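You operate a simulated robot arm through the tools that you are given. There is no shell and no other tool. Be economical: measure what you need, move in short steps, check, and stop when the job is done.

Carry out the task below with a simulated two-armed robot. There is one attempt and no reset: what you move stays moved.

JOB
Take the yellow towel from the sorting shelf and hang it over the black rail.

Only the result counts: the job must be done as asked and must still hold three seconds after the hand-in. Knocking over, shifting, dropping, spilling or breaking anything else fails it. Flat cloth is picked up by pressing the open fingertips on it (5 to 10 N) and closing them slowly along it; thin cloth reads only 2 to 8 mm in the jaws.

ROBOT AND FRAMES
Two 7-joint arms with two-finger parallel grippers on one trunk, on a base that drives. Base frame: it is fixed to the floor where the robot stands at the start and does not move with it; the origin is under the middle of the robot, x ahead of it, y to its left, z up; the surface under the hand at the start is at about z = 880. Lengths are in mm, angles in rad, forces in N, time in s.
The left shoulder is at the start at [20, 170, 1153], the right one opposite. With the tool pointing down near the work surface each hand reaches from about 220 to 680 mm from the robot's upright axis, wherever it stands, measured 20 degrees to its own side. Payload 3.8 kg a hand.
The TCP of each hand is the grasp point between the finger pads, 30 mm short of the fingertips. In the tool frame z runs along the fingers and y along their closing line. The gripper opens to 110 mm. The fingers are 20 mm wide and 10 mm thick; the gripper's body (48 by 112 mm) begins 55 mm behind the TCP.
Orientation is told as [roll, pitch, yaw] about the base's x, y, z axes, in that order, counted from this pose: with the fingers straight down and closing along the base's y, the tool's x points along the base's -x, its y along +y and its z along -z.

CONTROLS
- The arms move only by the tool play_rows. It takes "left_plan", "right_plan" or both (then of equal length, played together; a hand with none holds still); each is a list of rows, each an object of numbers (a shift or turn left out is 0, a gripper value left out holds the last): "dx", "dy", "dz": the shift along the tool's x, y, z in m; "ax", "ay", "az": the turn, a rotation vector about the tool's x, y, z in rad; "gripper": the gripper command, from -1 (fully open) to 1 (shut), values between in proportion. In form: [{"dx": .., "dy": .., "dz": .., "ax": .., "ay": .., "az": .., "gripper": ..}, ...]. A call has 1 to 10 rows; each row is the pose to reach, as a shift and turn from the pose commanded when the call began, along the tool's axes at that moment. A row lasts 0.2 s, in which the tool goes at most 50 mm and 0.15 rad; a call with a longer step from one row to the next is refused whole, and so is a gripper value outside its range. A pose out of reach is approached as far as the arm can. The call stops where the force on the tool passes 40 N (or 10 N more than at its start, if that is more) or the arm is blocked; 0.2 s more then pass. The fingers move at their own pace (about 72 mm/s each) and stop on an object; they squeeze with about 26 N. The grip force told is the motor's: it shows also when the fingers shut on nothing. Time passes only in rows, and 0.2 s behind the last, so rows that repeat a pose let the fingers close. It gives the time, the measured TCP pose, the force on the tool (base axes), the opening and the grip force at its end, in the units of the frame above (readings bear some noise), with the torque about the TCP (base axes, N m) and any sound that the robot's microphone picked up.
- Cameras (640 x 400 px; columns grow to the right, rows downward): "scene" is now at [102.6, -23.7, 1296.4]; the picture's right is [-0.28, -0.96, 0.00], its down [-0.63, 0.19, -0.76] and it looks along [0.73, -0.21, -0.65] (base axes); focal length 243 px, centre (320, 200). "left" rides on the left gripper at [73, -17, -103] in its tool frame; the picture's right is [0.23, 0.97, 0.00], its down [-0.76, 0.18, -0.62] and it looks along [-0.61, 0.14, 0.78] (tool axes); focal length 222 px, centre (320, 200). "right" rides on the right gripper at [72, 17, -103] in its tool frame; the picture's right is [-0.23, 0.97, 0.00], its down [-0.76, -0.18, -0.62] and it looks along [-0.61, -0.14, 0.78] (tool axes); focal length 222 px, centre (320, 200).
- get_image(camera): a new picture of that camera. The clock stands still meanwhile.
- raise_lower(by): slides the trunk up (or, below 0, down) by that many mm; the arms and the scene camera ride with it, the base frame stays. It gives what a move gives, with no picture.
- roll_base(legs): drives the robot by 1 to 6 legs, each [ahead, turn to the left] in mm and rad, along the robot's own axes; the way and the turn of a leg run together, so that a leg with both is an arc; at most 1500 mm and 3.142 rad a leg. The arms and the cameras ride along, it lands a little off, and it stops where it bumps. It gives what a move gives.
- aim_head(pan, tilt): turns the head with the scene camera to pan (to the left, within 1.396 rad either way) and tilt (down, from -0.506 to 1.204), counted from straight ahead of the robot. It gives what a move gives.
- locate(camera, pixels): for up to 12 pixels [column, row] of the newest picture of that camera ("zoom" is the newest enlarged one), the place [x, y, z] in the base frame of the surface seen there, good to about 2 mm. The clock stands still meanwhile.
- zoom(camera, box): a new picture of the part [left, top, right, bottom] of that camera's present view, enlarged. The clock stands still meanwhile.
- finish_job(): hands the job in; it is judged then, once.

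Work in short steps. Measure before you move; look again where a grasp or a placing could have gone wrong, and mend it. You have 80 turns and 58 pictures in all, those below and enlarged ones among them. Open the grippers and draw the arms clear of the work before you hand the job in, unless the task says otherwise; then end with one line.

The tools are called after "Call:" as a command line: name --argument value ..., lists and objects as JSON in quotes. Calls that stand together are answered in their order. play_rows: Moves the arms, as the interface text tells. Its arguments: {"type":"object","properties":{"left_plan":{"type":"array","items":{"type":"object","properties":{"dx":{"type":"number"},"dy":{"type":"number"},"dz":{"type":"number"},"ax":{"type":"number"},"ay":{"type":"number"},"az":{"type":"number"},"gripper":{"type":"number"}}}},"right_plan":{"type":"array","items":{"type":"object","properties":{"dx":{"type":"number"},"dy":{"type":"number"},"dz":{"type":"number"},"ax":{"type":"number"},"ay":{"type":"number"},"az":{"type":"number"},"gripper":{"type":"number"}}}}},"required":[]} The other tools are called the same way: raise_lower (by) slides the trunk up or down; roll_base (legs) drives the base; aim_head (pan, tilt) turns the head that bears the scene camera; get_image (camera) takes a picture; locate (camera, pixels) gives the place of the surface under pixels of a picture; zoom (camera, box) takes an enlarged picture of a part of a camera's view; finish_job () hands the job in.

At the start:

```text
t: 0.0
left_ee_pos: [488.8, 100.6, 1114.8]
left_ee_rot: [0.001, 0.001, 0.001]
left_wrist_force: [-0.1, 0.6, -0.1]
left_moment: [0.0, 0.03, 0.06]
left_width: 110.2
left_grip_force: 0.0
right_ee_pos: [461.9, -298.3, 1119.6]
right_ee_rot: [-0.001, -0.001, 0.0]
right_wrist_force: [-0.8, 0.7, 0.3]
right_moment: [-0.01, -0.01, 0.03]
right_width: 110.2
right_grip_force: 0.2
trunk travel left (down, up): [-250.0, 320.0]
robot x, y, heading: [0.9, -0.2, 0.001]
head pan, tilt: [-0.286, 0.712]
```

scene: 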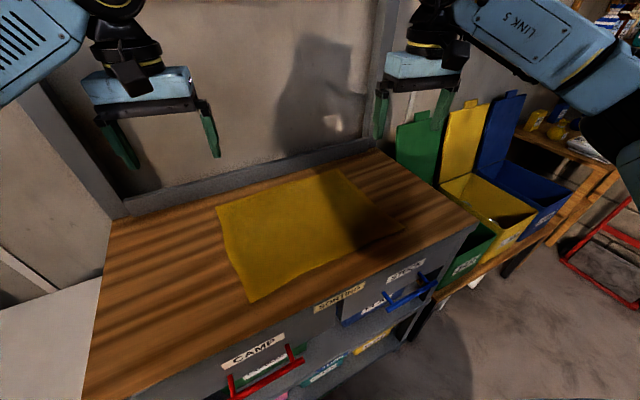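
right: 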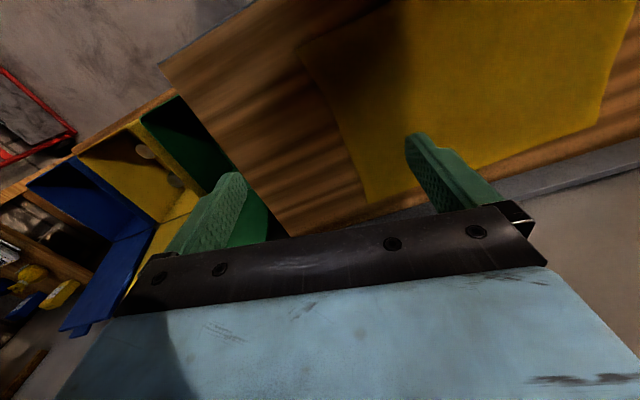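
left: 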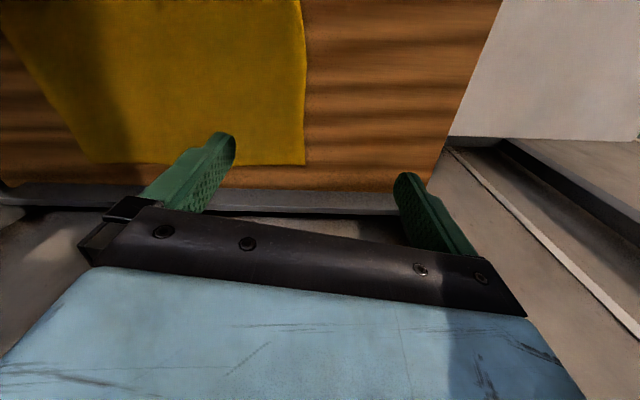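

The scene shows a yellow towel flat on a counter (px ~300,230) with the label "SORTING" (340,297); no black rail is in view yet. I measure the towel and look closer at the label.

Call:
locate --camera "scene" --pixels '[[217, 207], [338, 170], [403, 230], [252, 301], [300, 230], [130, 215], [380, 152], [474, 220], [84, 398], [280, 170], [340, 297], [370, 240]]'

Call:
zoom --camera "scene" --box '[200, 200, 520, 400]'

Call:
aim_head --pan 0.9 --tilt 0.4

Call:
get_image --camera "scene"

```text
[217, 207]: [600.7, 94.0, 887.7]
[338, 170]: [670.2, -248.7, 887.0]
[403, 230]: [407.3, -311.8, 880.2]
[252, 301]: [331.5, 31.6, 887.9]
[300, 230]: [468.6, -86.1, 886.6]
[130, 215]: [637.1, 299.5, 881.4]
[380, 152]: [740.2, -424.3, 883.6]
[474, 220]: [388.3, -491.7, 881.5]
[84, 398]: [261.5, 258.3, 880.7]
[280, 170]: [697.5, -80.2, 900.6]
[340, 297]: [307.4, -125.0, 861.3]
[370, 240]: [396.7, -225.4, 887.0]
```

```text
2.00 times, centred on (360, 300) of scene
```

zoom: 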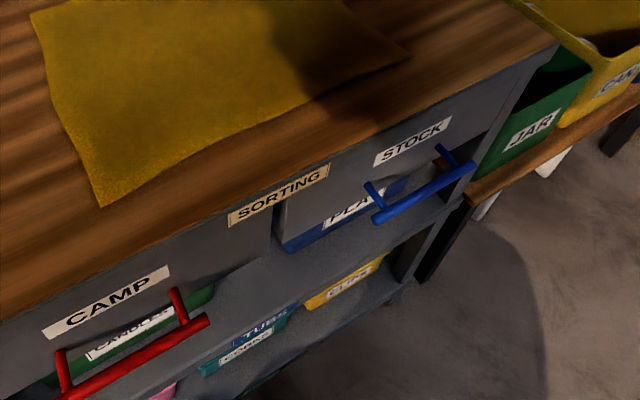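

```text
t: 1.4
left_ee_pos: [488.9, 99.6, 1113.6]
left_ee_rot: [0.002, -0.001, 0.003]
left_wrist_force: [-0.1, 0.5, 0.6]
left_moment: [-0.02, 0.01, 0.03]
left_width: 110.1
left_grip_force: 0.2
right_ee_pos: [462.5, -298.9, 1120.9]
right_ee_rot: [0.002, 0.0, 0.001]
right_wrist_force: [-0.4, 0.7, -0.1]
right_moment: [0.0, -0.01, 0.02]
right_width: 110.0
right_grip_force: 0.1
trunk travel left (down, up): [-250.0, 320.0]
robot x, y, heading: [-3.0, 1.0, 0.001]
head pan, tilt: [0.901, 0.4]
```

```text
53 pictures are left
```

scene: 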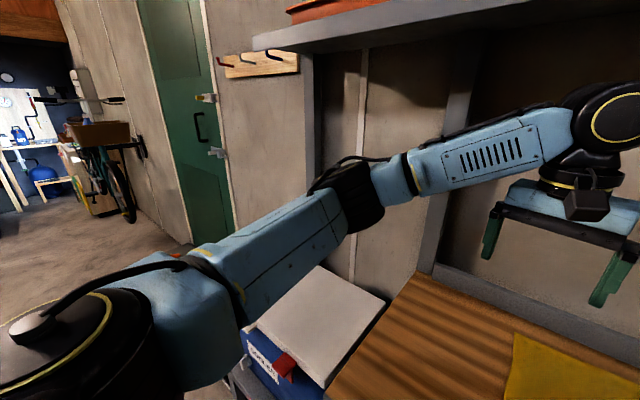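

The towel lies on the sorting counter: corners about (601,94), (670,-249), (~400,-310), (332,32), top z≈887. No rail to the left; I look to the right.

Call:
aim_head --pan -1.3 --tilt 0.35

Call:
get_image --camera "scene"

```text
t: 3.5
left_ee_pos: [488.2, 99.2, 1115.5]
left_ee_rot: [0.0, -0.001, 0.003]
left_wrist_force: [0.5, -0.4, 0.2]
left_moment: [0.02, -0.02, 0.03]
left_width: 110.1
left_grip_force: 0.0
right_ee_pos: [462.8, -298.5, 1121.3]
right_ee_rot: [-0.001, 0.0, 0.001]
right_wrist_force: [0.2, 0.2, 0.4]
right_moment: [0.0, 0.0, 0.0]
right_width: 110.3
right_grip_force: 0.0
trunk travel left (down, up): [-250.0, 320.0]
robot x, y, heading: [0.6, 0.1, 0.001]
head pan, tilt: [-1.3, 0.351]
```

```text
52 pictures are left
```

scene: 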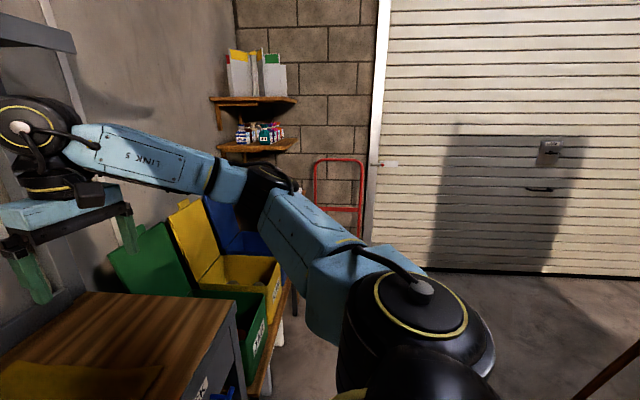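

No black rail there either. I look as far back as the head allows on both sides.

Call:
aim_head --pan 1.39 --tilt 0.3

Call:
get_image --camera "scene"

Call:
aim_head --pan 0.0 --tilt 0.1

Call:
get_image --camera "scene"

```text
t: 5.8
left_ee_pos: [488.0, 99.8, 1115.3]
left_ee_rot: [-0.002, -0.001, 0.001]
left_wrist_force: [0.4, -0.1, -0.5]
left_moment: [0.02, 0.0, -0.02]
left_width: 110.2
left_grip_force: 0.0
right_ee_pos: [463.0, -301.2, 1120.7]
right_ee_rot: [0.0, 0.001, 0.0]
right_wrist_force: [0.3, 0.0, -0.1]
right_moment: [-0.04, 0.0, 0.02]
right_width: 110.0
right_grip_force: 0.0
trunk travel left (down, up): [-250.0, 320.0]
robot x, y, heading: [-4.8, 1.9, 0.004]
head pan, tilt: [1.389, 0.3]
```

```text
51 pictures are left
```

scene: 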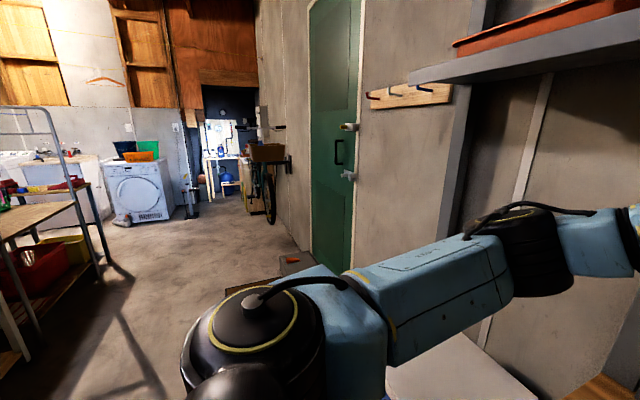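

```text
t: 7.4
left_ee_pos: [488.7, 99.6, 1115.0]
left_ee_rot: [0.001, 0.002, 0.0]
left_wrist_force: [0.1, 0.0, 0.2]
left_moment: [-0.02, -0.01, 0.01]
left_width: 109.9
left_grip_force: 0.0
right_ee_pos: [463.3, -299.4, 1121.4]
right_ee_rot: [0.001, -0.001, -0.001]
right_wrist_force: [0.6, 0.6, 0.2]
right_moment: [-0.05, 0.03, 0.02]
right_width: 109.9
right_grip_force: 0.0
trunk travel left (down, up): [-250.0, 320.0]
robot x, y, heading: [0.8, 0.2, 0.005]
head pan, tilt: [0.0, 0.099]
```

```text
50 pictures are left
```

scene: 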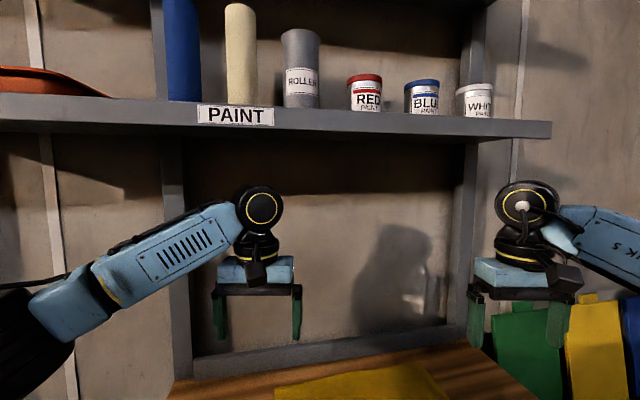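

No black rail ahead or to the sides; benches appear back-left. I turn the base left a little in place (the arms are well above the counter) to see behind.

Call:
roll_base --legs '[[0, 0.5]]'

Call:
aim_head --pan 1.39 --tilt 0.35

Call:
get_image --camera "scene"

```text
t: 9.2
left_ee_pos: [380.0, 324.9, 1114.5]
left_ee_rot: [0.0, 0.001, 0.507]
left_wrist_force: [-0.7, 0.4, 0.3]
left_moment: [-0.05, 0.01, -0.03]
left_width: 110.0
left_grip_force: 0.1
right_ee_pos: [549.9, -36.8, 1120.3]
right_ee_rot: [-0.001, 0.002, 0.503]
right_wrist_force: [0.2, 0.5, -0.3]
right_moment: [-0.02, 0.05, -0.01]
right_width: 109.9
right_grip_force: 0.0
trunk travel left (down, up): [-250.0, 320.0]
robot x, y, heading: [-3.6, -2.2, 0.507]
head pan, tilt: [0.0, 0.099]
```

```text
t: 10.7
left_ee_pos: [378.3, 324.3, 1114.0]
left_ee_rot: [-0.001, -0.001, 0.506]
left_wrist_force: [0.9, -0.8, -0.7]
left_moment: [0.01, -0.02, -0.01]
left_width: 110.2
left_grip_force: 0.1
right_ee_pos: [550.1, -36.8, 1120.3]
right_ee_rot: [-0.001, -0.001, 0.506]
right_wrist_force: [0.4, 0.2, 0.4]
right_moment: [0.0, -0.02, 0.02]
right_width: 110.0
right_grip_force: 0.0
trunk travel left (down, up): [-250.0, 320.0]
robot x, y, heading: [-1.2, -2.8, 0.506]
head pan, tilt: [1.389, 0.351]
```

```text
49 pictures are left
```

scene: 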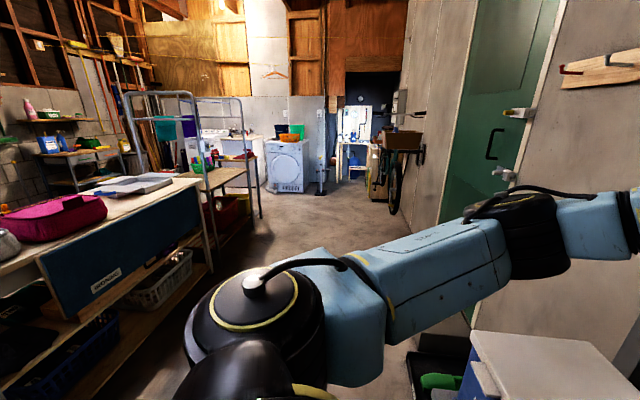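

Behind-left there are benches and frames with cloths hanging (px 165–190,125). I zoom in to look for the black rail and measure distances.

Call:
locate --camera "scene" --pixels '[[110, 185], [150, 95], [230, 100], [70, 268], [200, 180], [260, 215], [240, 260], [100, 390], [20, 130], [420, 115]]'

Call:
zoom --camera "scene" --box '[0, 40, 280, 215]'

Call:
zoom --camera "scene" --box '[260, 60, 480, 200]'

```text
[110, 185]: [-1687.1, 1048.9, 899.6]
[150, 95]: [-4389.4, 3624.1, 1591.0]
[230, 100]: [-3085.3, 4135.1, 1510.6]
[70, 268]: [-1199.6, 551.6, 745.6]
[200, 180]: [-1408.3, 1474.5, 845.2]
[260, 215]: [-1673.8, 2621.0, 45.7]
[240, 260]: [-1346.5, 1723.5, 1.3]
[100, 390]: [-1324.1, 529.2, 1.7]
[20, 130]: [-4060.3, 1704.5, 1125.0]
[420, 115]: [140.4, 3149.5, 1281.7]
```

```text
2.29 times, centred on (140, 128) of scene
```

zoom: 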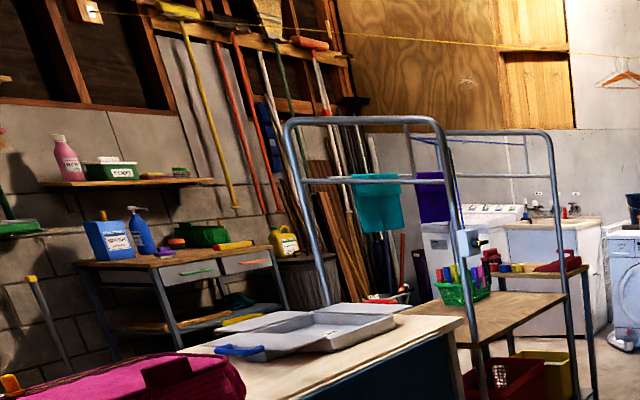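

```text
2.86 times, centred on (370, 130) of scene
```

zoom: 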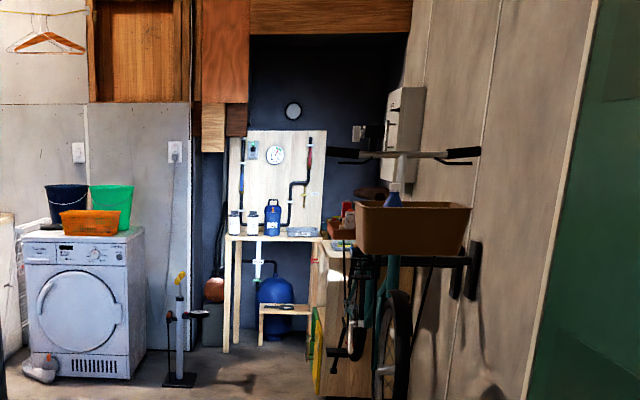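

The drying frames lie ~2 m back-left. There is ~1.1 m of free floor behind, so I back off 300 mm and turn further left to see the rest.

Call:
roll_base --legs '[[-300, 0], [0, 1.2]]'

Call:
aim_head --pan 0.9 --tilt 0.3

Call:
get_image --camera "scene"

Call:
aim_head --pan 0.1 --tilt 0.3

Call:
get_image --camera "scene"

```text
t: 15.8
left_ee_pos: [-432.2, 322.6, 1114.5]
left_ee_rot: [-0.001, 0.0, 1.702]
left_wrist_force: [0.0, -0.6, -0.1]
left_moment: [-0.02, 0.0, -0.01]
left_width: 110.0
left_grip_force: 0.2
right_ee_pos: [-32.8, 349.0, 1121.2]
right_ee_rot: [0.0, 0.001, 1.697]
right_wrist_force: [0.1, 1.0, -0.6]
right_moment: [0.01, 0.03, -0.01]
right_width: 110.0
right_grip_force: 0.1
trunk travel left (down, up): [-250.0, 320.0]
robot x, y, heading: [-268.2, -144.9, 1.704]
head pan, tilt: [1.389, 0.351]
```

```text
t: 16.7
left_ee_pos: [-432.1, 321.2, 1116.4]
left_ee_rot: [0.0, -0.001, 1.701]
left_wrist_force: [-0.5, -0.1, -0.6]
left_moment: [0.02, 0.0, 0.02]
left_width: 109.9
left_grip_force: 0.1
right_ee_pos: [-33.0, 348.4, 1120.9]
right_ee_rot: [-0.001, -0.001, 1.697]
right_wrist_force: [-0.9, 0.1, -1.2]
right_moment: [0.02, 0.01, -0.01]
right_width: 109.8
right_grip_force: 0.1
trunk travel left (down, up): [-250.0, 320.0]
robot x, y, heading: [-270.2, -148.7, 1.699]
head pan, tilt: [0.901, 0.3]
```

```text
46 pictures are left
```

scene: 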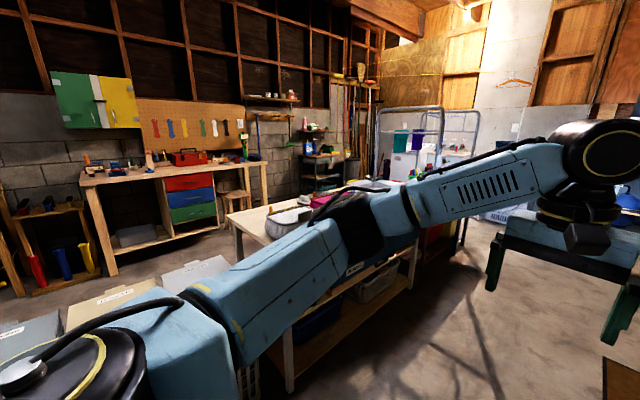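

```text
t: 17.9
left_ee_pos: [-431.2, 323.0, 1115.7]
left_ee_rot: [0.002, 0.0, 1.702]
left_wrist_force: [-0.8, -0.3, -0.2]
left_moment: [0.05, 0.02, -0.02]
left_width: 110.1
left_grip_force: 0.0
right_ee_pos: [-33.3, 347.2, 1121.0]
right_ee_rot: [0.001, 0.0, 1.698]
right_wrist_force: [0.2, 0.5, -0.4]
right_moment: [0.05, -0.01, -0.02]
right_width: 110.0
right_grip_force: 0.1
trunk travel left (down, up): [-250.0, 320.0]
robot x, y, heading: [-268.8, -148.4, 1.701]
head pan, tilt: [0.099, 0.3]
```

```text
45 pictures are left
```

scene: 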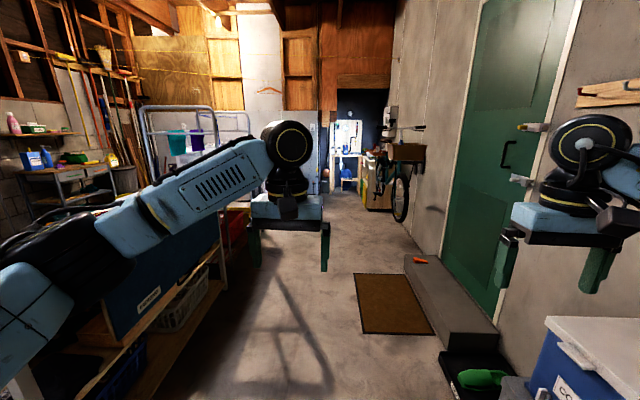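

Still no black rail visible; the -x,-y quadrant remains unseen. I zoom into the frames and turn further left to look there.

Call:
zoom --camera "scene" --box '[130, 90, 270, 178]'

Call:
roll_base --legs '[[0, 1.0]]'

Call:
aim_head --pan 1.2 --tilt 0.3

Call:
get_image --camera "scene"

```text
4.55 times, centred on (200, 134) of scene
```

zoom: 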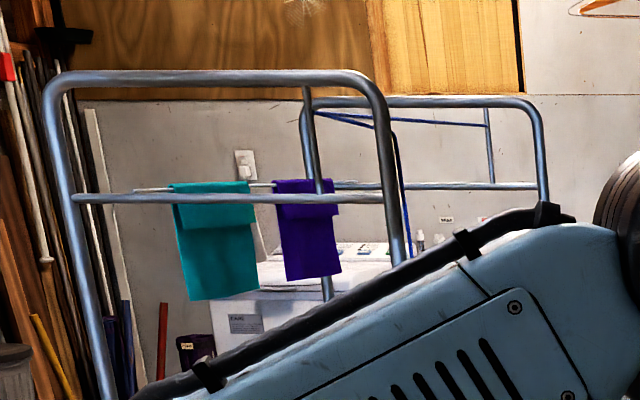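

```text
t: 20.8
left_ee_pos: [-752.8, -26.3, 1114.9]
left_ee_rot: [0.0, -0.001, 2.694]
left_wrist_force: [-0.1, 0.1, 0.3]
left_moment: [-0.02, -0.01, 0.01]
left_width: 109.8
left_grip_force: 0.0
right_ee_pos: [-557.2, 320.4, 1120.7]
right_ee_rot: [0.001, 0.001, 2.691]
right_wrist_force: [-0.7, -0.1, 0.9]
right_moment: [0.0, 0.0, -0.03]
right_width: 110.2
right_grip_force: 0.1
trunk travel left (down, up): [-250.0, 320.0]
robot x, y, heading: [-272.0, -149.1, 2.691]
head pan, tilt: [0.099, 0.3]
```

```text
t: 22.1
left_ee_pos: [-752.8, -27.4, 1114.5]
left_ee_rot: [0.0, -0.001, 2.694]
left_wrist_force: [-1.0, 0.1, 0.8]
left_moment: [-0.03, 0.03, 0.0]
left_width: 110.0
left_grip_force: 0.0
right_ee_pos: [-556.5, 320.9, 1120.1]
right_ee_rot: [-0.002, -0.001, 2.693]
right_wrist_force: [-0.2, 0.4, 0.8]
right_moment: [-0.02, -0.01, -0.06]
right_width: 110.0
right_grip_force: 0.1
trunk travel left (down, up): [-250.0, 320.0]
robot x, y, heading: [-270.9, -151.5, 2.697]
head pan, tilt: [1.201, 0.3]
```

```text
43 pictures are left
```

scene: 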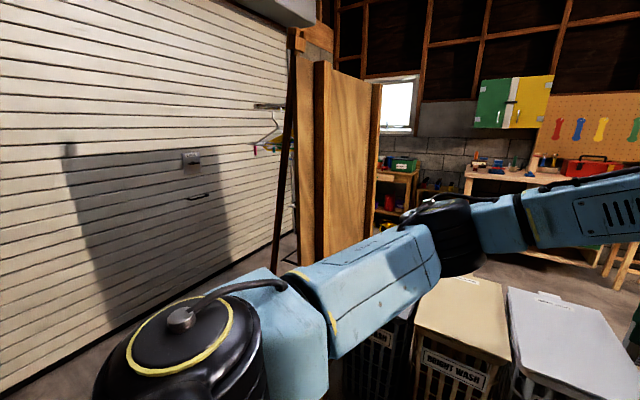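

Something rail-like with a hanger shows at (270,105). I zoom there and measure.

Call:
locate --camera "scene" --pixels '[[270, 105], [275, 200], [345, 150], [460, 290], [400, 180], [260, 150], [560, 320]]'

Call:
zoom --camera "scene" --box '[220, 80, 420, 240]'

Call:
aim_head --pan 0.3 --tilt 0.3

Call:
get_image --camera "scene"

```text
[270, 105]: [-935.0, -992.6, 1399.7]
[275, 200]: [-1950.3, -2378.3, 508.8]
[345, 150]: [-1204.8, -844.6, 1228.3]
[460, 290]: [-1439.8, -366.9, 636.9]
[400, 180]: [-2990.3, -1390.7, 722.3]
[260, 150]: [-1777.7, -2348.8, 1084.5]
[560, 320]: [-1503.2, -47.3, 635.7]
```

```text
2.50 times, centred on (320, 160) of scene
```

zoom: 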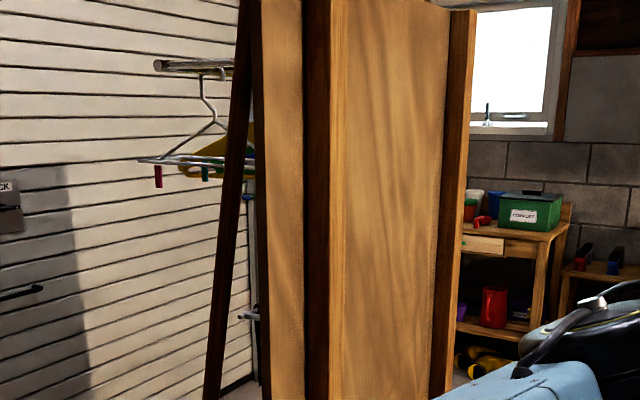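

```text
t: 23.3
left_ee_pos: [-752.8, -26.9, 1114.3]
left_ee_rot: [0.0, 0.001, 2.692]
left_wrist_force: [0.6, 0.6, -0.2]
left_moment: [-0.05, 0.02, -0.01]
left_width: 110.1
left_grip_force: 0.2
right_ee_pos: [-555.7, 321.0, 1120.8]
right_ee_rot: [0.0, 0.0, 2.692]
right_wrist_force: [-0.3, 0.6, -0.1]
right_moment: [0.0, 0.0, 0.02]
right_width: 109.9
right_grip_force: 0.2
trunk travel left (down, up): [-250.0, 320.0]
robot x, y, heading: [-269.9, -149.1, 2.688]
head pan, tilt: [0.3, 0.3]
```

```text
41 pictures are left
```

scene: 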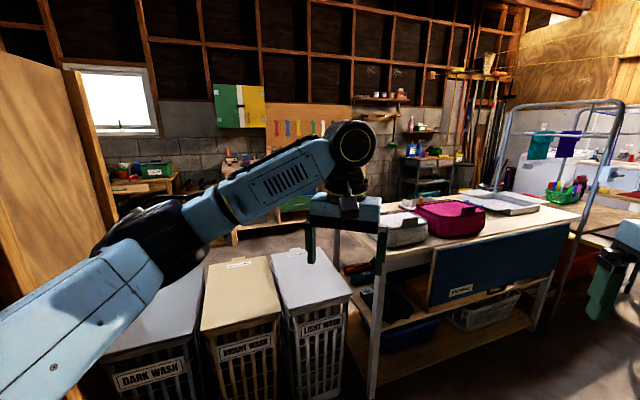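

A wooden screen at about (-1200,-850) hides a space near the roller door with a hanger rail. I turn left 2.0 so that I face -y and look toward it.

Call:
roll_base --legs '[[0, 2.0]]'

Call:
aim_head --pan -0.4 --tilt 0.4

Call:
get_image --camera "scene"

```text
t: 28.4
left_ee_pos: [-196.9, -642.3, 1114.1]
left_ee_rot: [-0.001, 0.0, -1.622]
left_wrist_force: [0.6, -0.1, 1.1]
left_moment: [0.0, 0.0, 0.01]
left_width: 110.1
left_grip_force: 0.0
right_ee_pos: [-594.2, -595.8, 1120.5]
right_ee_rot: [-0.001, -0.001, -1.629]
right_wrist_force: [0.0, -0.4, 0.2]
right_moment: [0.01, 0.0, 0.01]
right_width: 109.9
right_grip_force: 0.1
trunk travel left (down, up): [-250.0, 320.0]
robot x, y, heading: [-272.7, -150.1, -1.627]
head pan, tilt: [0.3, 0.3]
```

```text
t: 29.5
left_ee_pos: [-197.7, -642.8, 1114.4]
left_ee_rot: [0.0, -0.002, -1.625]
left_wrist_force: [-0.8, -0.7, 0.1]
left_moment: [0.01, -0.03, 0.02]
left_width: 109.8
left_grip_force: 0.0
right_ee_pos: [-594.4, -594.6, 1120.1]
right_ee_rot: [0.0, 0.0, -1.628]
right_wrist_force: [-0.5, -0.3, -0.1]
right_moment: [-0.01, 0.01, -0.01]
right_width: 110.3
right_grip_force: 0.2
trunk travel left (down, up): [-250.0, 320.0]
robot x, y, heading: [-273.7, -150.3, -1.627]
head pan, tilt: [-0.4, 0.4]
```

```text
40 pictures are left
```

scene: 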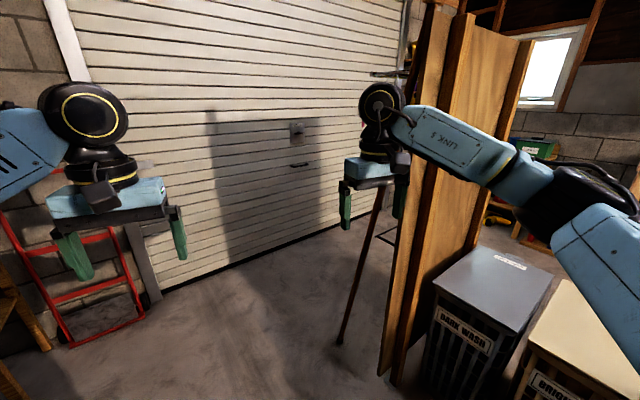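

The floor ahead is free; a stand leg reaches the floor at (340,340) and the screen edge at (385,370). I measure them before driving ahead.

Call:
locate --camera "scene" --pixels '[[340, 341], [368, 245], [386, 372], [440, 100], [388, 238], [375, 75], [250, 300], [430, 370]]'

Call:
zoom --camera "scene" --box '[320, 40, 440, 360]'

```text
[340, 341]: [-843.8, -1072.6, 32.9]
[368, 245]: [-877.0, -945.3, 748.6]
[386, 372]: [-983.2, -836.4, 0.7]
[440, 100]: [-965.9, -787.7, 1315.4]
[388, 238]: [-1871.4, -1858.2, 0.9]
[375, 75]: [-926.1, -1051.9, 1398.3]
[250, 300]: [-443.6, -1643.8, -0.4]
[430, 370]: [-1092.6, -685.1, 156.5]
```

```text
1.25 times, centred on (380, 200) of scene
```

zoom: 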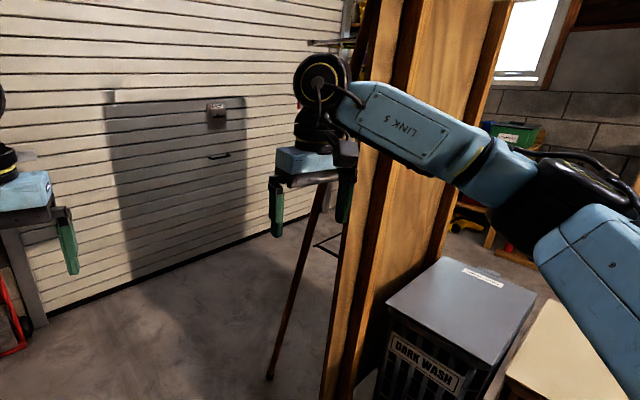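

The stand's near legs are at (-844,-1073) to (-877,-945), an A-frame. I drive ahead 900 mm (x≈-320, about 500 mm clear of it) and look right.

Call:
roll_base --legs '[[900, 0.05]]'

Call:
aim_head --pan -1.3 --tilt 0.35

Call:
get_image --camera "scene"

```text
t: 34.2
left_ee_pos: [-196.0, -1537.5, 1113.5]
left_ee_rot: [0.0, -0.001, -1.57]
left_wrist_force: [0.9, 0.3, -0.1]
left_moment: [0.03, 0.06, 0.02]
left_width: 110.1
left_grip_force: 0.0
right_ee_pos: [-596.0, -1512.1, 1120.2]
right_ee_rot: [0.0, 0.0, -1.572]
right_wrist_force: [-0.5, -0.4, 0.0]
right_moment: [0.03, 0.03, -0.02]
right_width: 109.9
right_grip_force: 0.1
trunk travel left (down, up): [-250.0, 320.0]
robot x, y, heading: [-295.2, -1044.7, -1.571]
head pan, tilt: [-0.4, 0.4]
```

```text
t: 35.4
left_ee_pos: [-196.2, -1536.4, 1115.3]
left_ee_rot: [0.0, 0.0, -1.571]
left_wrist_force: [-0.2, 0.2, 0.4]
left_moment: [-0.01, 0.02, 0.04]
left_width: 110.1
left_grip_force: 0.1
right_ee_pos: [-594.8, -1511.1, 1121.6]
right_ee_rot: [0.001, 0.002, -1.572]
right_wrist_force: [-0.1, -0.1, -0.1]
right_moment: [0.03, 0.01, -0.02]
right_width: 109.8
right_grip_force: 0.1
trunk travel left (down, up): [-250.0, 320.0]
robot x, y, heading: [-296.2, -1050.0, -1.578]
head pan, tilt: [-1.3, 0.351]
```

```text
38 pictures are left
```

scene: 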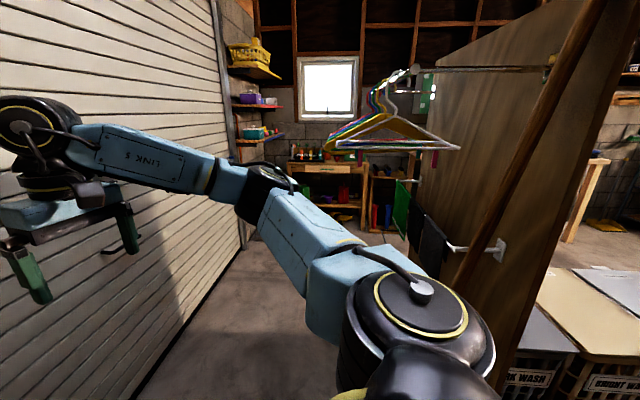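

A short rail on the screen's near face with dark/green cloths shows at (400–500,200–250). I zoom in.

Call:
zoom --camera "scene" --box '[350, 150, 550, 290]'

Call:
locate --camera "scene" --pixels '[[460, 249], [498, 250], [432, 240], [400, 205], [417, 215], [545, 68], [415, 70], [520, 200], [420, 180], [404, 182]]'

```text
2.86 times, centred on (450, 220) of scene
```

zoom: 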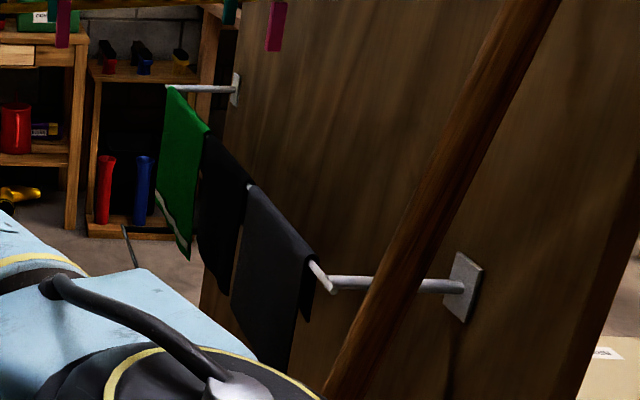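

```text
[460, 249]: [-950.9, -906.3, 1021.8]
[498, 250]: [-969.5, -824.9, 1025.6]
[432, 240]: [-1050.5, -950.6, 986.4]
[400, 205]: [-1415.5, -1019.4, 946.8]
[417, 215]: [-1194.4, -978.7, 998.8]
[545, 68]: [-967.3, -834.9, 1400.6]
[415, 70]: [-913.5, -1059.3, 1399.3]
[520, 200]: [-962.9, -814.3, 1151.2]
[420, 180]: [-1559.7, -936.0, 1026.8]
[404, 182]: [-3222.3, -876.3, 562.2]
```

That rail is white-grey with towels on it, not black. I check the rest of this side of the room: roller-door corner and left.

Call:
aim_head --pan 0.5 --tilt 0.35

Call:
get_image --camera "scene"

Call:
aim_head --pan 1.39 --tilt 0.45

Call:
get_image --camera "scene"

```text
t: 37.2
left_ee_pos: [-197.4, -1537.7, 1114.0]
left_ee_rot: [0.0, -0.002, -1.572]
left_wrist_force: [-0.3, 0.3, 0.2]
left_moment: [0.0, 0.02, -0.03]
left_width: 110.0
left_grip_force: 0.1
right_ee_pos: [-595.2, -1510.7, 1120.5]
right_ee_rot: [0.0, 0.0, -1.573]
right_wrist_force: [0.7, -0.2, 0.2]
right_moment: [0.03, 0.01, 0.03]
right_width: 110.1
right_grip_force: 0.0
trunk travel left (down, up): [-250.0, 320.0]
robot x, y, heading: [-293.7, -1047.7, -1.573]
head pan, tilt: [0.499, 0.351]
```

```text
36 pictures are left
```

scene: 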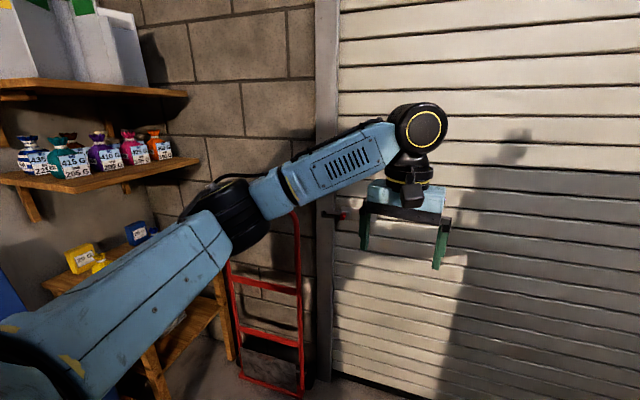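

```text
t: 38.4
left_ee_pos: [-196.7, -1537.5, 1114.7]
left_ee_rot: [0.0, -0.001, -1.57]
left_wrist_force: [0.1, 0.2, 0.3]
left_moment: [0.0, -0.01, -0.04]
left_width: 110.0
left_grip_force: 0.1
right_ee_pos: [-596.2, -1510.7, 1119.6]
right_ee_rot: [-0.001, 0.0, -1.571]
right_wrist_force: [0.3, 0.1, -1.3]
right_moment: [-0.02, -0.02, -0.03]
right_width: 109.9
right_grip_force: 0.0
trunk travel left (down, up): [-250.0, 320.0]
robot x, y, heading: [-293.8, -1051.7, -1.574]
head pan, tilt: [1.389, 0.45]
```

```text
35 pictures are left
```

scene: 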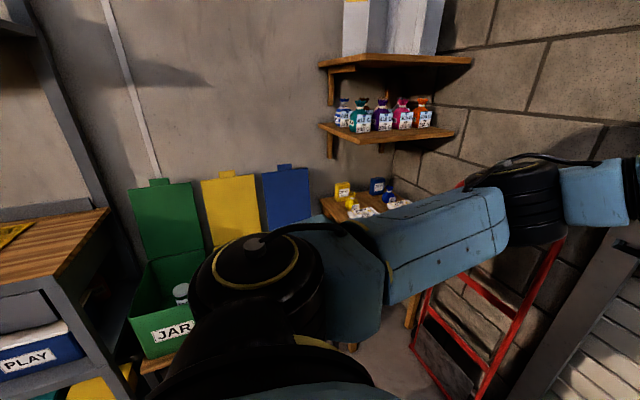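

Nothing black here. The laundry end at +y remains, so I back along the aisle (x≈-294, free width ~±600) to y≈750 and turn right to face it.

Call:
roll_base --legs '[[-900, 0], [-900, 0], [0, -2.4]]'

Call:
aim_head --pan 0.1 --tilt 0.25

Call:
get_image --camera "scene"

```text
t: 53.2
left_ee_pos: [-712.6, 1043.6, 1114.7]
left_ee_rot: [0.0, -0.001, 2.326]
left_wrist_force: [0.0, 0.1, 0.1]
left_moment: [-0.01, 0.0, 0.02]
left_width: 110.0
left_grip_force: 0.1
right_ee_pos: [-404.2, 1297.5, 1121.5]
right_ee_rot: [0.0, -0.001, 2.325]
right_wrist_force: [1.3, 0.1, -0.3]
right_moment: [-0.02, 0.02, 0.02]
right_width: 110.1
right_grip_force: 0.2
trunk travel left (down, up): [-250.0, 320.0]
robot x, y, heading: [-304.0, 754.4, 2.326]
head pan, tilt: [1.389, 0.45]
```

```text
t: 54.6
left_ee_pos: [-712.1, 1042.8, 1115.7]
left_ee_rot: [-0.001, -0.001, 2.326]
left_wrist_force: [0.9, 0.4, 0.9]
left_moment: [0.0, 0.03, -0.02]
left_width: 109.9
left_grip_force: 0.0
right_ee_pos: [-404.6, 1297.0, 1120.9]
right_ee_rot: [-0.001, -0.001, 2.327]
right_wrist_force: [0.7, -1.0, -0.1]
right_moment: [0.01, -0.01, 0.01]
right_width: 110.3
right_grip_force: 0.0
trunk travel left (down, up): [-250.0, 320.0]
robot x, y, heading: [-306.5, 753.7, 2.325]
head pan, tilt: [0.099, 0.25]
```

```text
34 pictures are left
```

scene: 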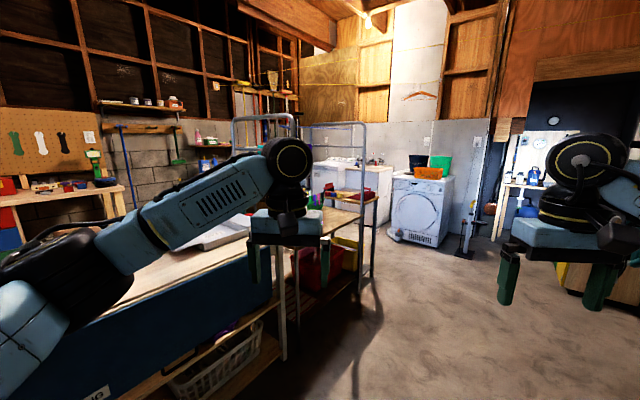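

The laundry frames are hidden by my arm. I drive on along +y and look left at them.

Call:
roll_base --legs '[[0, -0.75], [1100, 0]]'

Call:
aim_head --pan 1.2 --tilt 0.3

Call:
get_image --camera "scene"

```text
t: 61.7
left_ee_pos: [-411.8, 2294.9, 1115.1]
left_ee_rot: [0.002, -0.003, 1.577]
left_wrist_force: [-0.6, -0.4, 0.3]
left_moment: [0.01, 0.02, 0.02]
left_width: 110.1
left_grip_force: 0.0
right_ee_pos: [-13.1, 2266.8, 1120.9]
right_ee_rot: [-0.003, 0.017, 1.599]
right_wrist_force: [0.9, -3.6, 0.4]
right_moment: [0.13, 0.12, 0.26]
right_width: 109.5
right_grip_force: 0.0
trunk travel left (down, up): [-250.0, 320.0]
robot x, y, heading: [-308.7, 1808.6, 1.578]
head pan, tilt: [0.099, 0.25]
stopped in leg 2: the force on the tool passed its limit at 62 N (the readings are from after the stop); the commanded pose is now the measured one
```

```text
t: 63.0
left_ee_pos: [-410.9, 2295.2, 1116.2]
left_ee_rot: [0.003, -0.003, 1.577]
left_wrist_force: [0.3, 0.2, -0.8]
left_moment: [0.0, 0.01, 0.02]
left_width: 110.0
left_grip_force: 0.0
right_ee_pos: [-14.1, 2266.1, 1119.8]
right_ee_rot: [-0.003, 0.016, 1.601]
right_wrist_force: [1.0, -5.2, 0.0]
right_moment: [0.23, 0.04, 0.4]
right_width: 109.3
right_grip_force: 0.1
trunk travel left (down, up): [-250.0, 320.0]
robot x, y, heading: [-308.5, 1809.4, 1.569]
head pan, tilt: [1.201, 0.3]
```

```text
33 pictures are left
```

scene: 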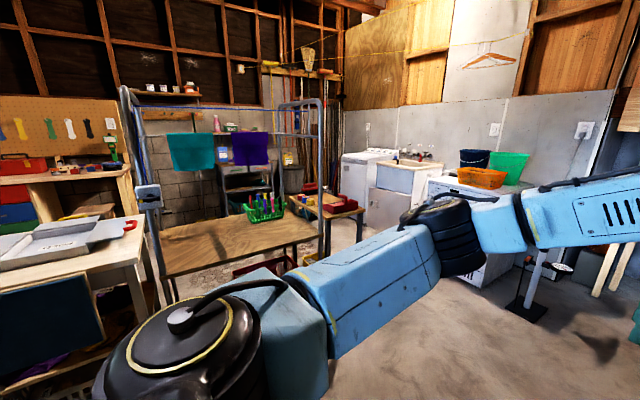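

My right hand hit something (the bike basket?) at (-14,2267,1120). I look there before moving.

Call:
aim_head --pan -0.4 --tilt 0.35

Call:
get_image --camera "scene"

Call:
get_image --camera "right"

```text
t: 64.7
left_ee_pos: [-412.5, 2294.7, 1115.6]
left_ee_rot: [0.0, -0.002, 1.579]
left_wrist_force: [0.7, 0.7, 0.0]
left_moment: [-0.01, -0.01, -0.04]
left_width: 109.7
left_grip_force: 0.1
right_ee_pos: [-12.9, 2266.6, 1120.7]
right_ee_rot: [-0.004, 0.019, 1.6]
right_wrist_force: [1.1, -5.3, -1.7]
right_moment: [0.21, -0.01, 0.41]
right_width: 109.3
right_grip_force: 0.2
trunk travel left (down, up): [-250.0, 320.0]
robot x, y, heading: [-311.2, 1804.3, 1.574]
head pan, tilt: [-0.4, 0.351]
```

```text
32 pictures are left
```

scene: 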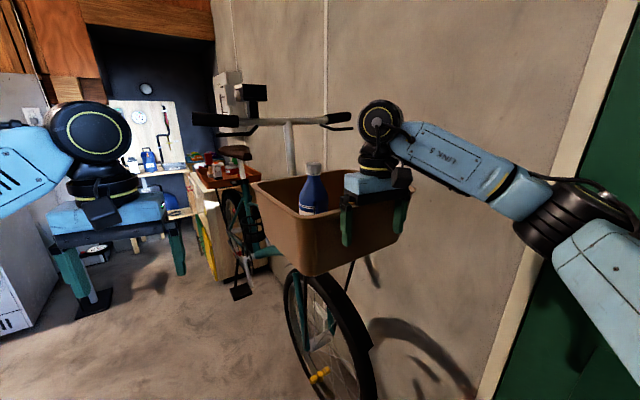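

```text
31 pictures are left
```

right: 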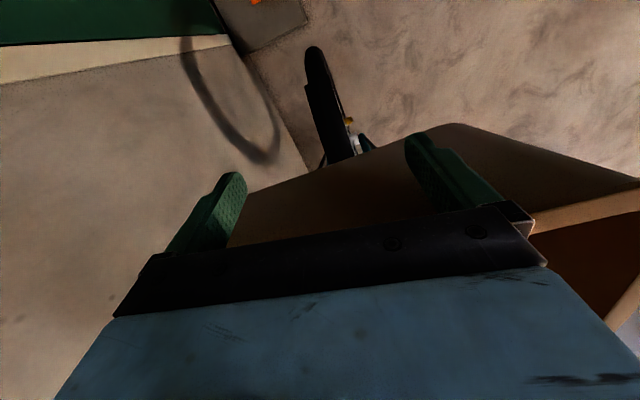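

Only the wall-held bike's basket was touched; the bottle still stands. I back off 250 mm straight and examine the laundry rails.

Call:
roll_base --legs '[[-250, 0]]'

Call:
aim_head --pan 1.1 --tilt 0.35

Call:
get_image --camera "scene"

Call:
zoom --camera "scene" --box '[100, 70, 360, 232]'

```text
t: 66.5
left_ee_pos: [-410.2, 2052.4, 1115.2]
left_ee_rot: [0.003, -0.001, 1.576]
left_wrist_force: [0.7, 0.5, 0.5]
left_moment: [0.02, 0.02, 0.0]
left_width: 109.9
left_grip_force: 0.2
right_ee_pos: [-12.3, 2024.2, 1122.0]
right_ee_rot: [-0.002, 0.019, 1.597]
right_wrist_force: [-1.1, 0.4, -0.4]
right_moment: [0.06, -0.01, -0.02]
right_width: 110.1
right_grip_force: 0.0
trunk travel left (down, up): [-250.0, 320.0]
robot x, y, heading: [-307.6, 1567.6, 1.582]
head pan, tilt: [-0.4, 0.351]
```

```text
t: 68.1
left_ee_pos: [-411.3, 2053.8, 1115.3]
left_ee_rot: [0.0, 0.002, 1.576]
left_wrist_force: [0.3, -0.6, 0.3]
left_moment: [-0.01, -0.01, 0.0]
left_width: 109.9
left_grip_force: 0.0
right_ee_pos: [-11.5, 2023.9, 1120.5]
right_ee_rot: [-0.003, 0.019, 1.6]
right_wrist_force: [0.1, -0.6, 0.2]
right_moment: [-0.02, 0.0, 0.01]
right_width: 109.9
right_grip_force: 0.0
trunk travel left (down, up): [-250.0, 320.0]
robot x, y, heading: [-309.3, 1568.2, 1.577]
head pan, tilt: [1.1, 0.351]
```

```text
30 pictures are left
```

scene: 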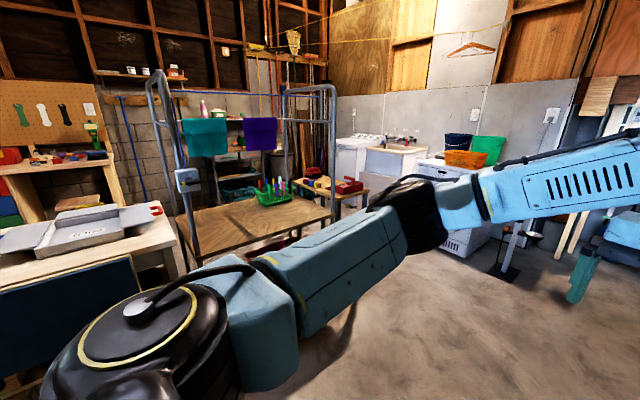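

```text
2.46 times, centred on (230, 151) of scene
```

zoom: 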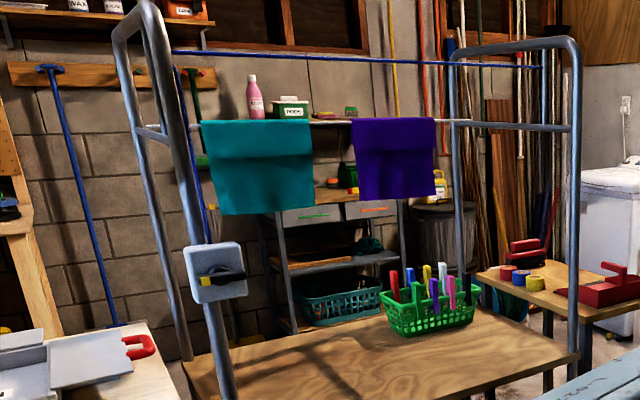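

The frame over the bench holds a white rail with teal and purple towels, and a blue rail; no black one. I look at the far end ahead.

Call:
aim_head --pan 0.0 --tilt 0.3

Call:
zoom --camera "scene" --box '[100, 60, 480, 300]'

```text
t: 69.4
left_ee_pos: [-409.5, 2054.4, 1115.0]
left_ee_rot: [0.001, 0.0, 1.577]
left_wrist_force: [0.1, -0.4, 0.8]
left_moment: [0.01, -0.01, -0.04]
left_width: 110.0
left_grip_force: 0.0
right_ee_pos: [-12.4, 2025.9, 1119.7]
right_ee_rot: [-0.003, 0.018, 1.598]
right_wrist_force: [-0.3, -0.5, -0.2]
right_moment: [0.0, 0.0, 0.0]
right_width: 109.9
right_grip_force: 0.1
trunk travel left (down, up): [-250.0, 320.0]
robot x, y, heading: [-309.6, 1567.1, 1.578]
head pan, tilt: [0.0, 0.3]
```

```text
1.67 times, centred on (290, 180) of scene
```

zoom: 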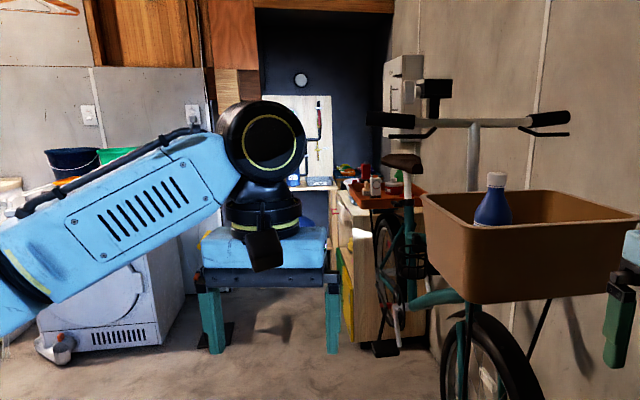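

No black rail at this end. I go back to see the sorting counter's front and lower parts from a distance, which I've only seen from above.

Call:
roll_base --legs '[[-850, 0], [-850, 0], [0, -1.57], [-250, 0]]'

Call:
aim_head --pan 0.0 --tilt 0.5

Call:
get_image --camera "scene"

```text
t: 83.5
left_ee_pos: [-76.0, -53.1, 1115.6]
left_ee_rot: [0.0, -0.002, -0.047]
left_wrist_force: [-0.4, 0.4, 0.0]
left_moment: [0.0, -0.02, -0.01]
left_width: 110.0
left_grip_force: 0.1
right_ee_pos: [-124.9, -450.3, 1121.1]
right_ee_rot: [-0.002, 0.017, -0.024]
right_wrist_force: [-0.2, -1.0, -1.0]
right_moment: [0.01, -0.02, -0.02]
right_width: 109.9
right_grip_force: 0.1
trunk travel left (down, up): [-250.0, 320.0]
robot x, y, heading: [-567.5, -127.0, -0.054]
head pan, tilt: [0.0, 0.3]
```

```text
t: 84.2
left_ee_pos: [-75.1, -51.5, 1115.0]
left_ee_rot: [0.001, 0.001, -0.046]
left_wrist_force: [-0.2, -0.5, 0.2]
left_moment: [0.01, 0.01, 0.0]
left_width: 110.1
left_grip_force: 0.1
right_ee_pos: [-125.1, -448.9, 1121.1]
right_ee_rot: [-0.004, 0.017, -0.026]
right_wrist_force: [-0.3, -0.2, -0.8]
right_moment: [-0.01, 0.0, 0.02]
right_width: 110.1
right_grip_force: 0.0
trunk travel left (down, up): [-250.0, 320.0]
robot x, y, heading: [-571.0, -133.0, -0.05]
head pan, tilt: [0.0, 0.499]
```

```text
27 pictures are left
```

scene: 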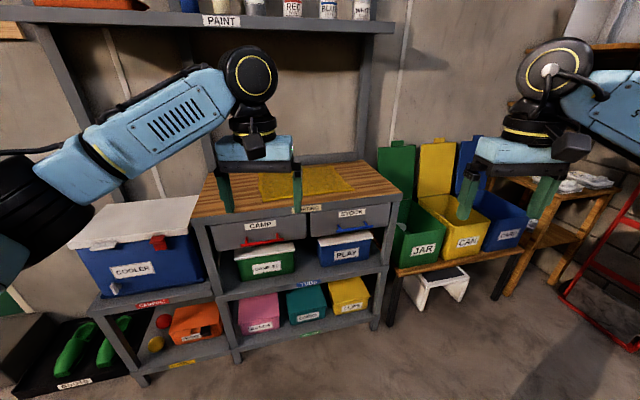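

The counter front has only drawer handles. The screen's inner face was seen only edge-on, so I go to view it from near the roller door.

Call:
roll_base --legs '[[320, 0], [0, -1.52], [1350, 0], [0, -0.8]]'

Call:
aim_head --pan -0.45 --tilt 0.35

Call:
get_image --camera "scene"

```text
t: 98.4
left_ee_pos: [-495.6, -1903.9, 1114.0]
left_ee_rot: [0.002, 0.0, -2.35]
left_wrist_force: [-0.2, 0.1, -0.6]
left_moment: [-0.01, -0.01, 0.03]
left_width: 110.1
left_grip_force: 0.0
right_ee_pos: [-756.6, -1602.0, 1120.1]
right_ee_rot: [-0.004, 0.021, -2.328]
right_wrist_force: [0.2, -0.1, -0.5]
right_moment: [0.0, 0.0, 0.03]
right_width: 109.8
right_grip_force: 0.0
trunk travel left (down, up): [-250.0, 320.0]
robot x, y, heading: [-221.9, -1485.9, -2.353]
head pan, tilt: [0.0, 0.499]
```

```text
t: 99.3
left_ee_pos: [-495.3, -1903.8, 1114.2]
left_ee_rot: [0.001, 0.0, -2.352]
left_wrist_force: [0.6, -1.0, -0.1]
left_moment: [0.0, 0.04, 0.03]
left_width: 110.3
left_grip_force: 0.1
right_ee_pos: [-756.0, -1600.5, 1120.5]
right_ee_rot: [-0.003, 0.02, -2.33]
right_wrist_force: [0.2, 0.1, -0.4]
right_moment: [0.0, 0.01, 0.02]
right_width: 110.1
right_grip_force: 0.1
trunk travel left (down, up): [-250.0, 320.0]
robot x, y, heading: [-221.0, -1489.7, -2.347]
head pan, tilt: [-0.45, 0.351]
```

```text
26 pictures are left
```

scene: 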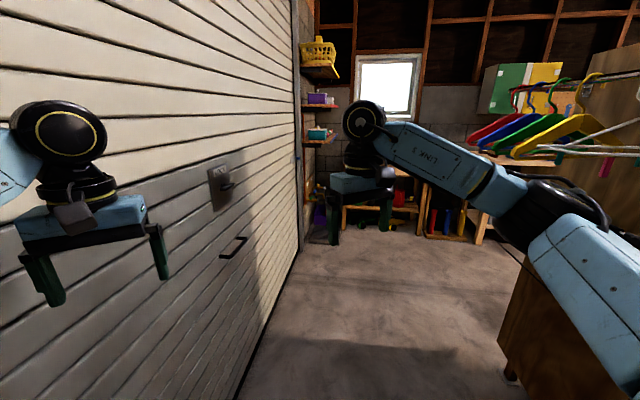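

The arm hides the screen; I pan further right.

Call:
aim_head --pan -1.25 --tilt 0.35

Call:
get_image --camera "scene"

```text
t: 100.4
left_ee_pos: [-496.4, -1904.6, 1114.9]
left_ee_rot: [0.001, 0.0, -2.352]
left_wrist_force: [0.2, 0.3, -0.1]
left_moment: [0.0, 0.02, -0.07]
left_width: 109.8
left_grip_force: 0.1
right_ee_pos: [-757.0, -1600.9, 1119.7]
right_ee_rot: [-0.003, 0.019, -2.328]
right_wrist_force: [-0.5, 0.3, 0.4]
right_moment: [-0.01, -0.01, -0.01]
right_width: 110.1
right_grip_force: 0.0
trunk travel left (down, up): [-250.0, 320.0]
robot x, y, heading: [-222.4, -1486.3, -2.349]
head pan, tilt: [-1.25, 0.351]
```

```text
25 pictures are left
```

scene: 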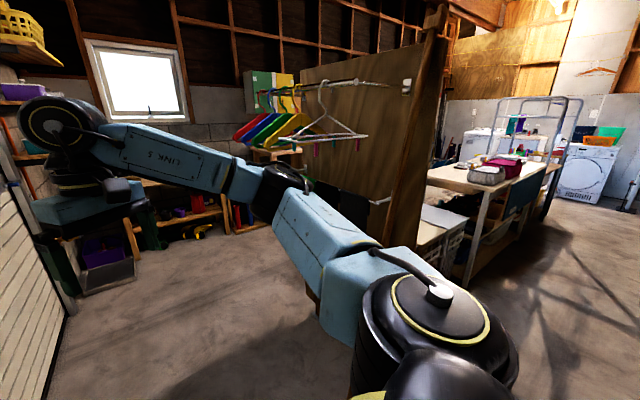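

I turn right so the screen sits between my arms (hands reach 560 mm; the hangers are >800 mm away).

Call:
roll_base --legs '[[0, -1.3]]'

Call:
aim_head --pan 0.0 --tilt 0.35

Call:
get_image --camera "scene"

```text
t: 104.0
left_ee_pos: [-698.6, -1339.8, 1115.2]
left_ee_rot: [0.002, 0.0, 2.64]
left_wrist_force: [0.7, 0.2, 0.0]
left_moment: [-0.02, 0.0, 0.0]
left_width: 109.9
left_grip_force: 0.0
right_ee_pos: [-481.8, -1004.5, 1120.1]
right_ee_rot: [-0.003, 0.02, 2.663]
right_wrist_force: [-1.1, 0.6, -0.5]
right_moment: [0.01, 0.0, -0.02]
right_width: 110.0
right_grip_force: 0.1
trunk travel left (down, up): [-250.0, 320.0]
robot x, y, heading: [-221.0, -1488.6, 2.641]
head pan, tilt: [-1.25, 0.351]
```

```text
t: 105.4
left_ee_pos: [-699.4, -1338.9, 1113.7]
left_ee_rot: [0.003, 0.001, 2.641]
left_wrist_force: [-0.5, -0.3, -0.6]
left_moment: [0.01, 0.01, -0.01]
left_width: 110.1
left_grip_force: 0.1
right_ee_pos: [-481.2, -1005.0, 1119.4]
right_ee_rot: [-0.002, 0.02, 2.663]
right_wrist_force: [0.2, 0.6, -0.6]
right_moment: [0.03, -0.01, 0.02]
right_width: 110.0
right_grip_force: 0.0
trunk travel left (down, up): [-250.0, 320.0]
robot x, y, heading: [-221.2, -1488.4, 2.642]
head pan, tilt: [0.0, 0.351]
```

```text
24 pictures are left
```

scene: 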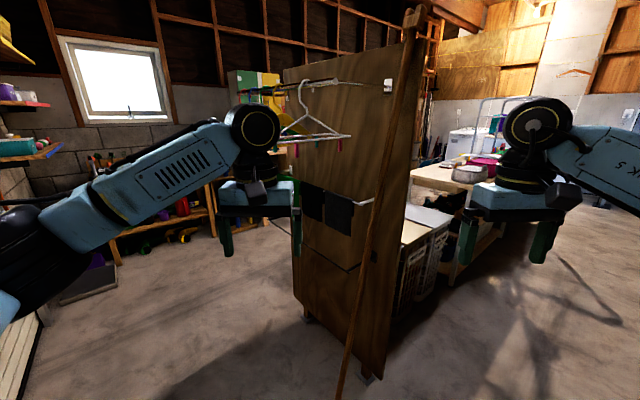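

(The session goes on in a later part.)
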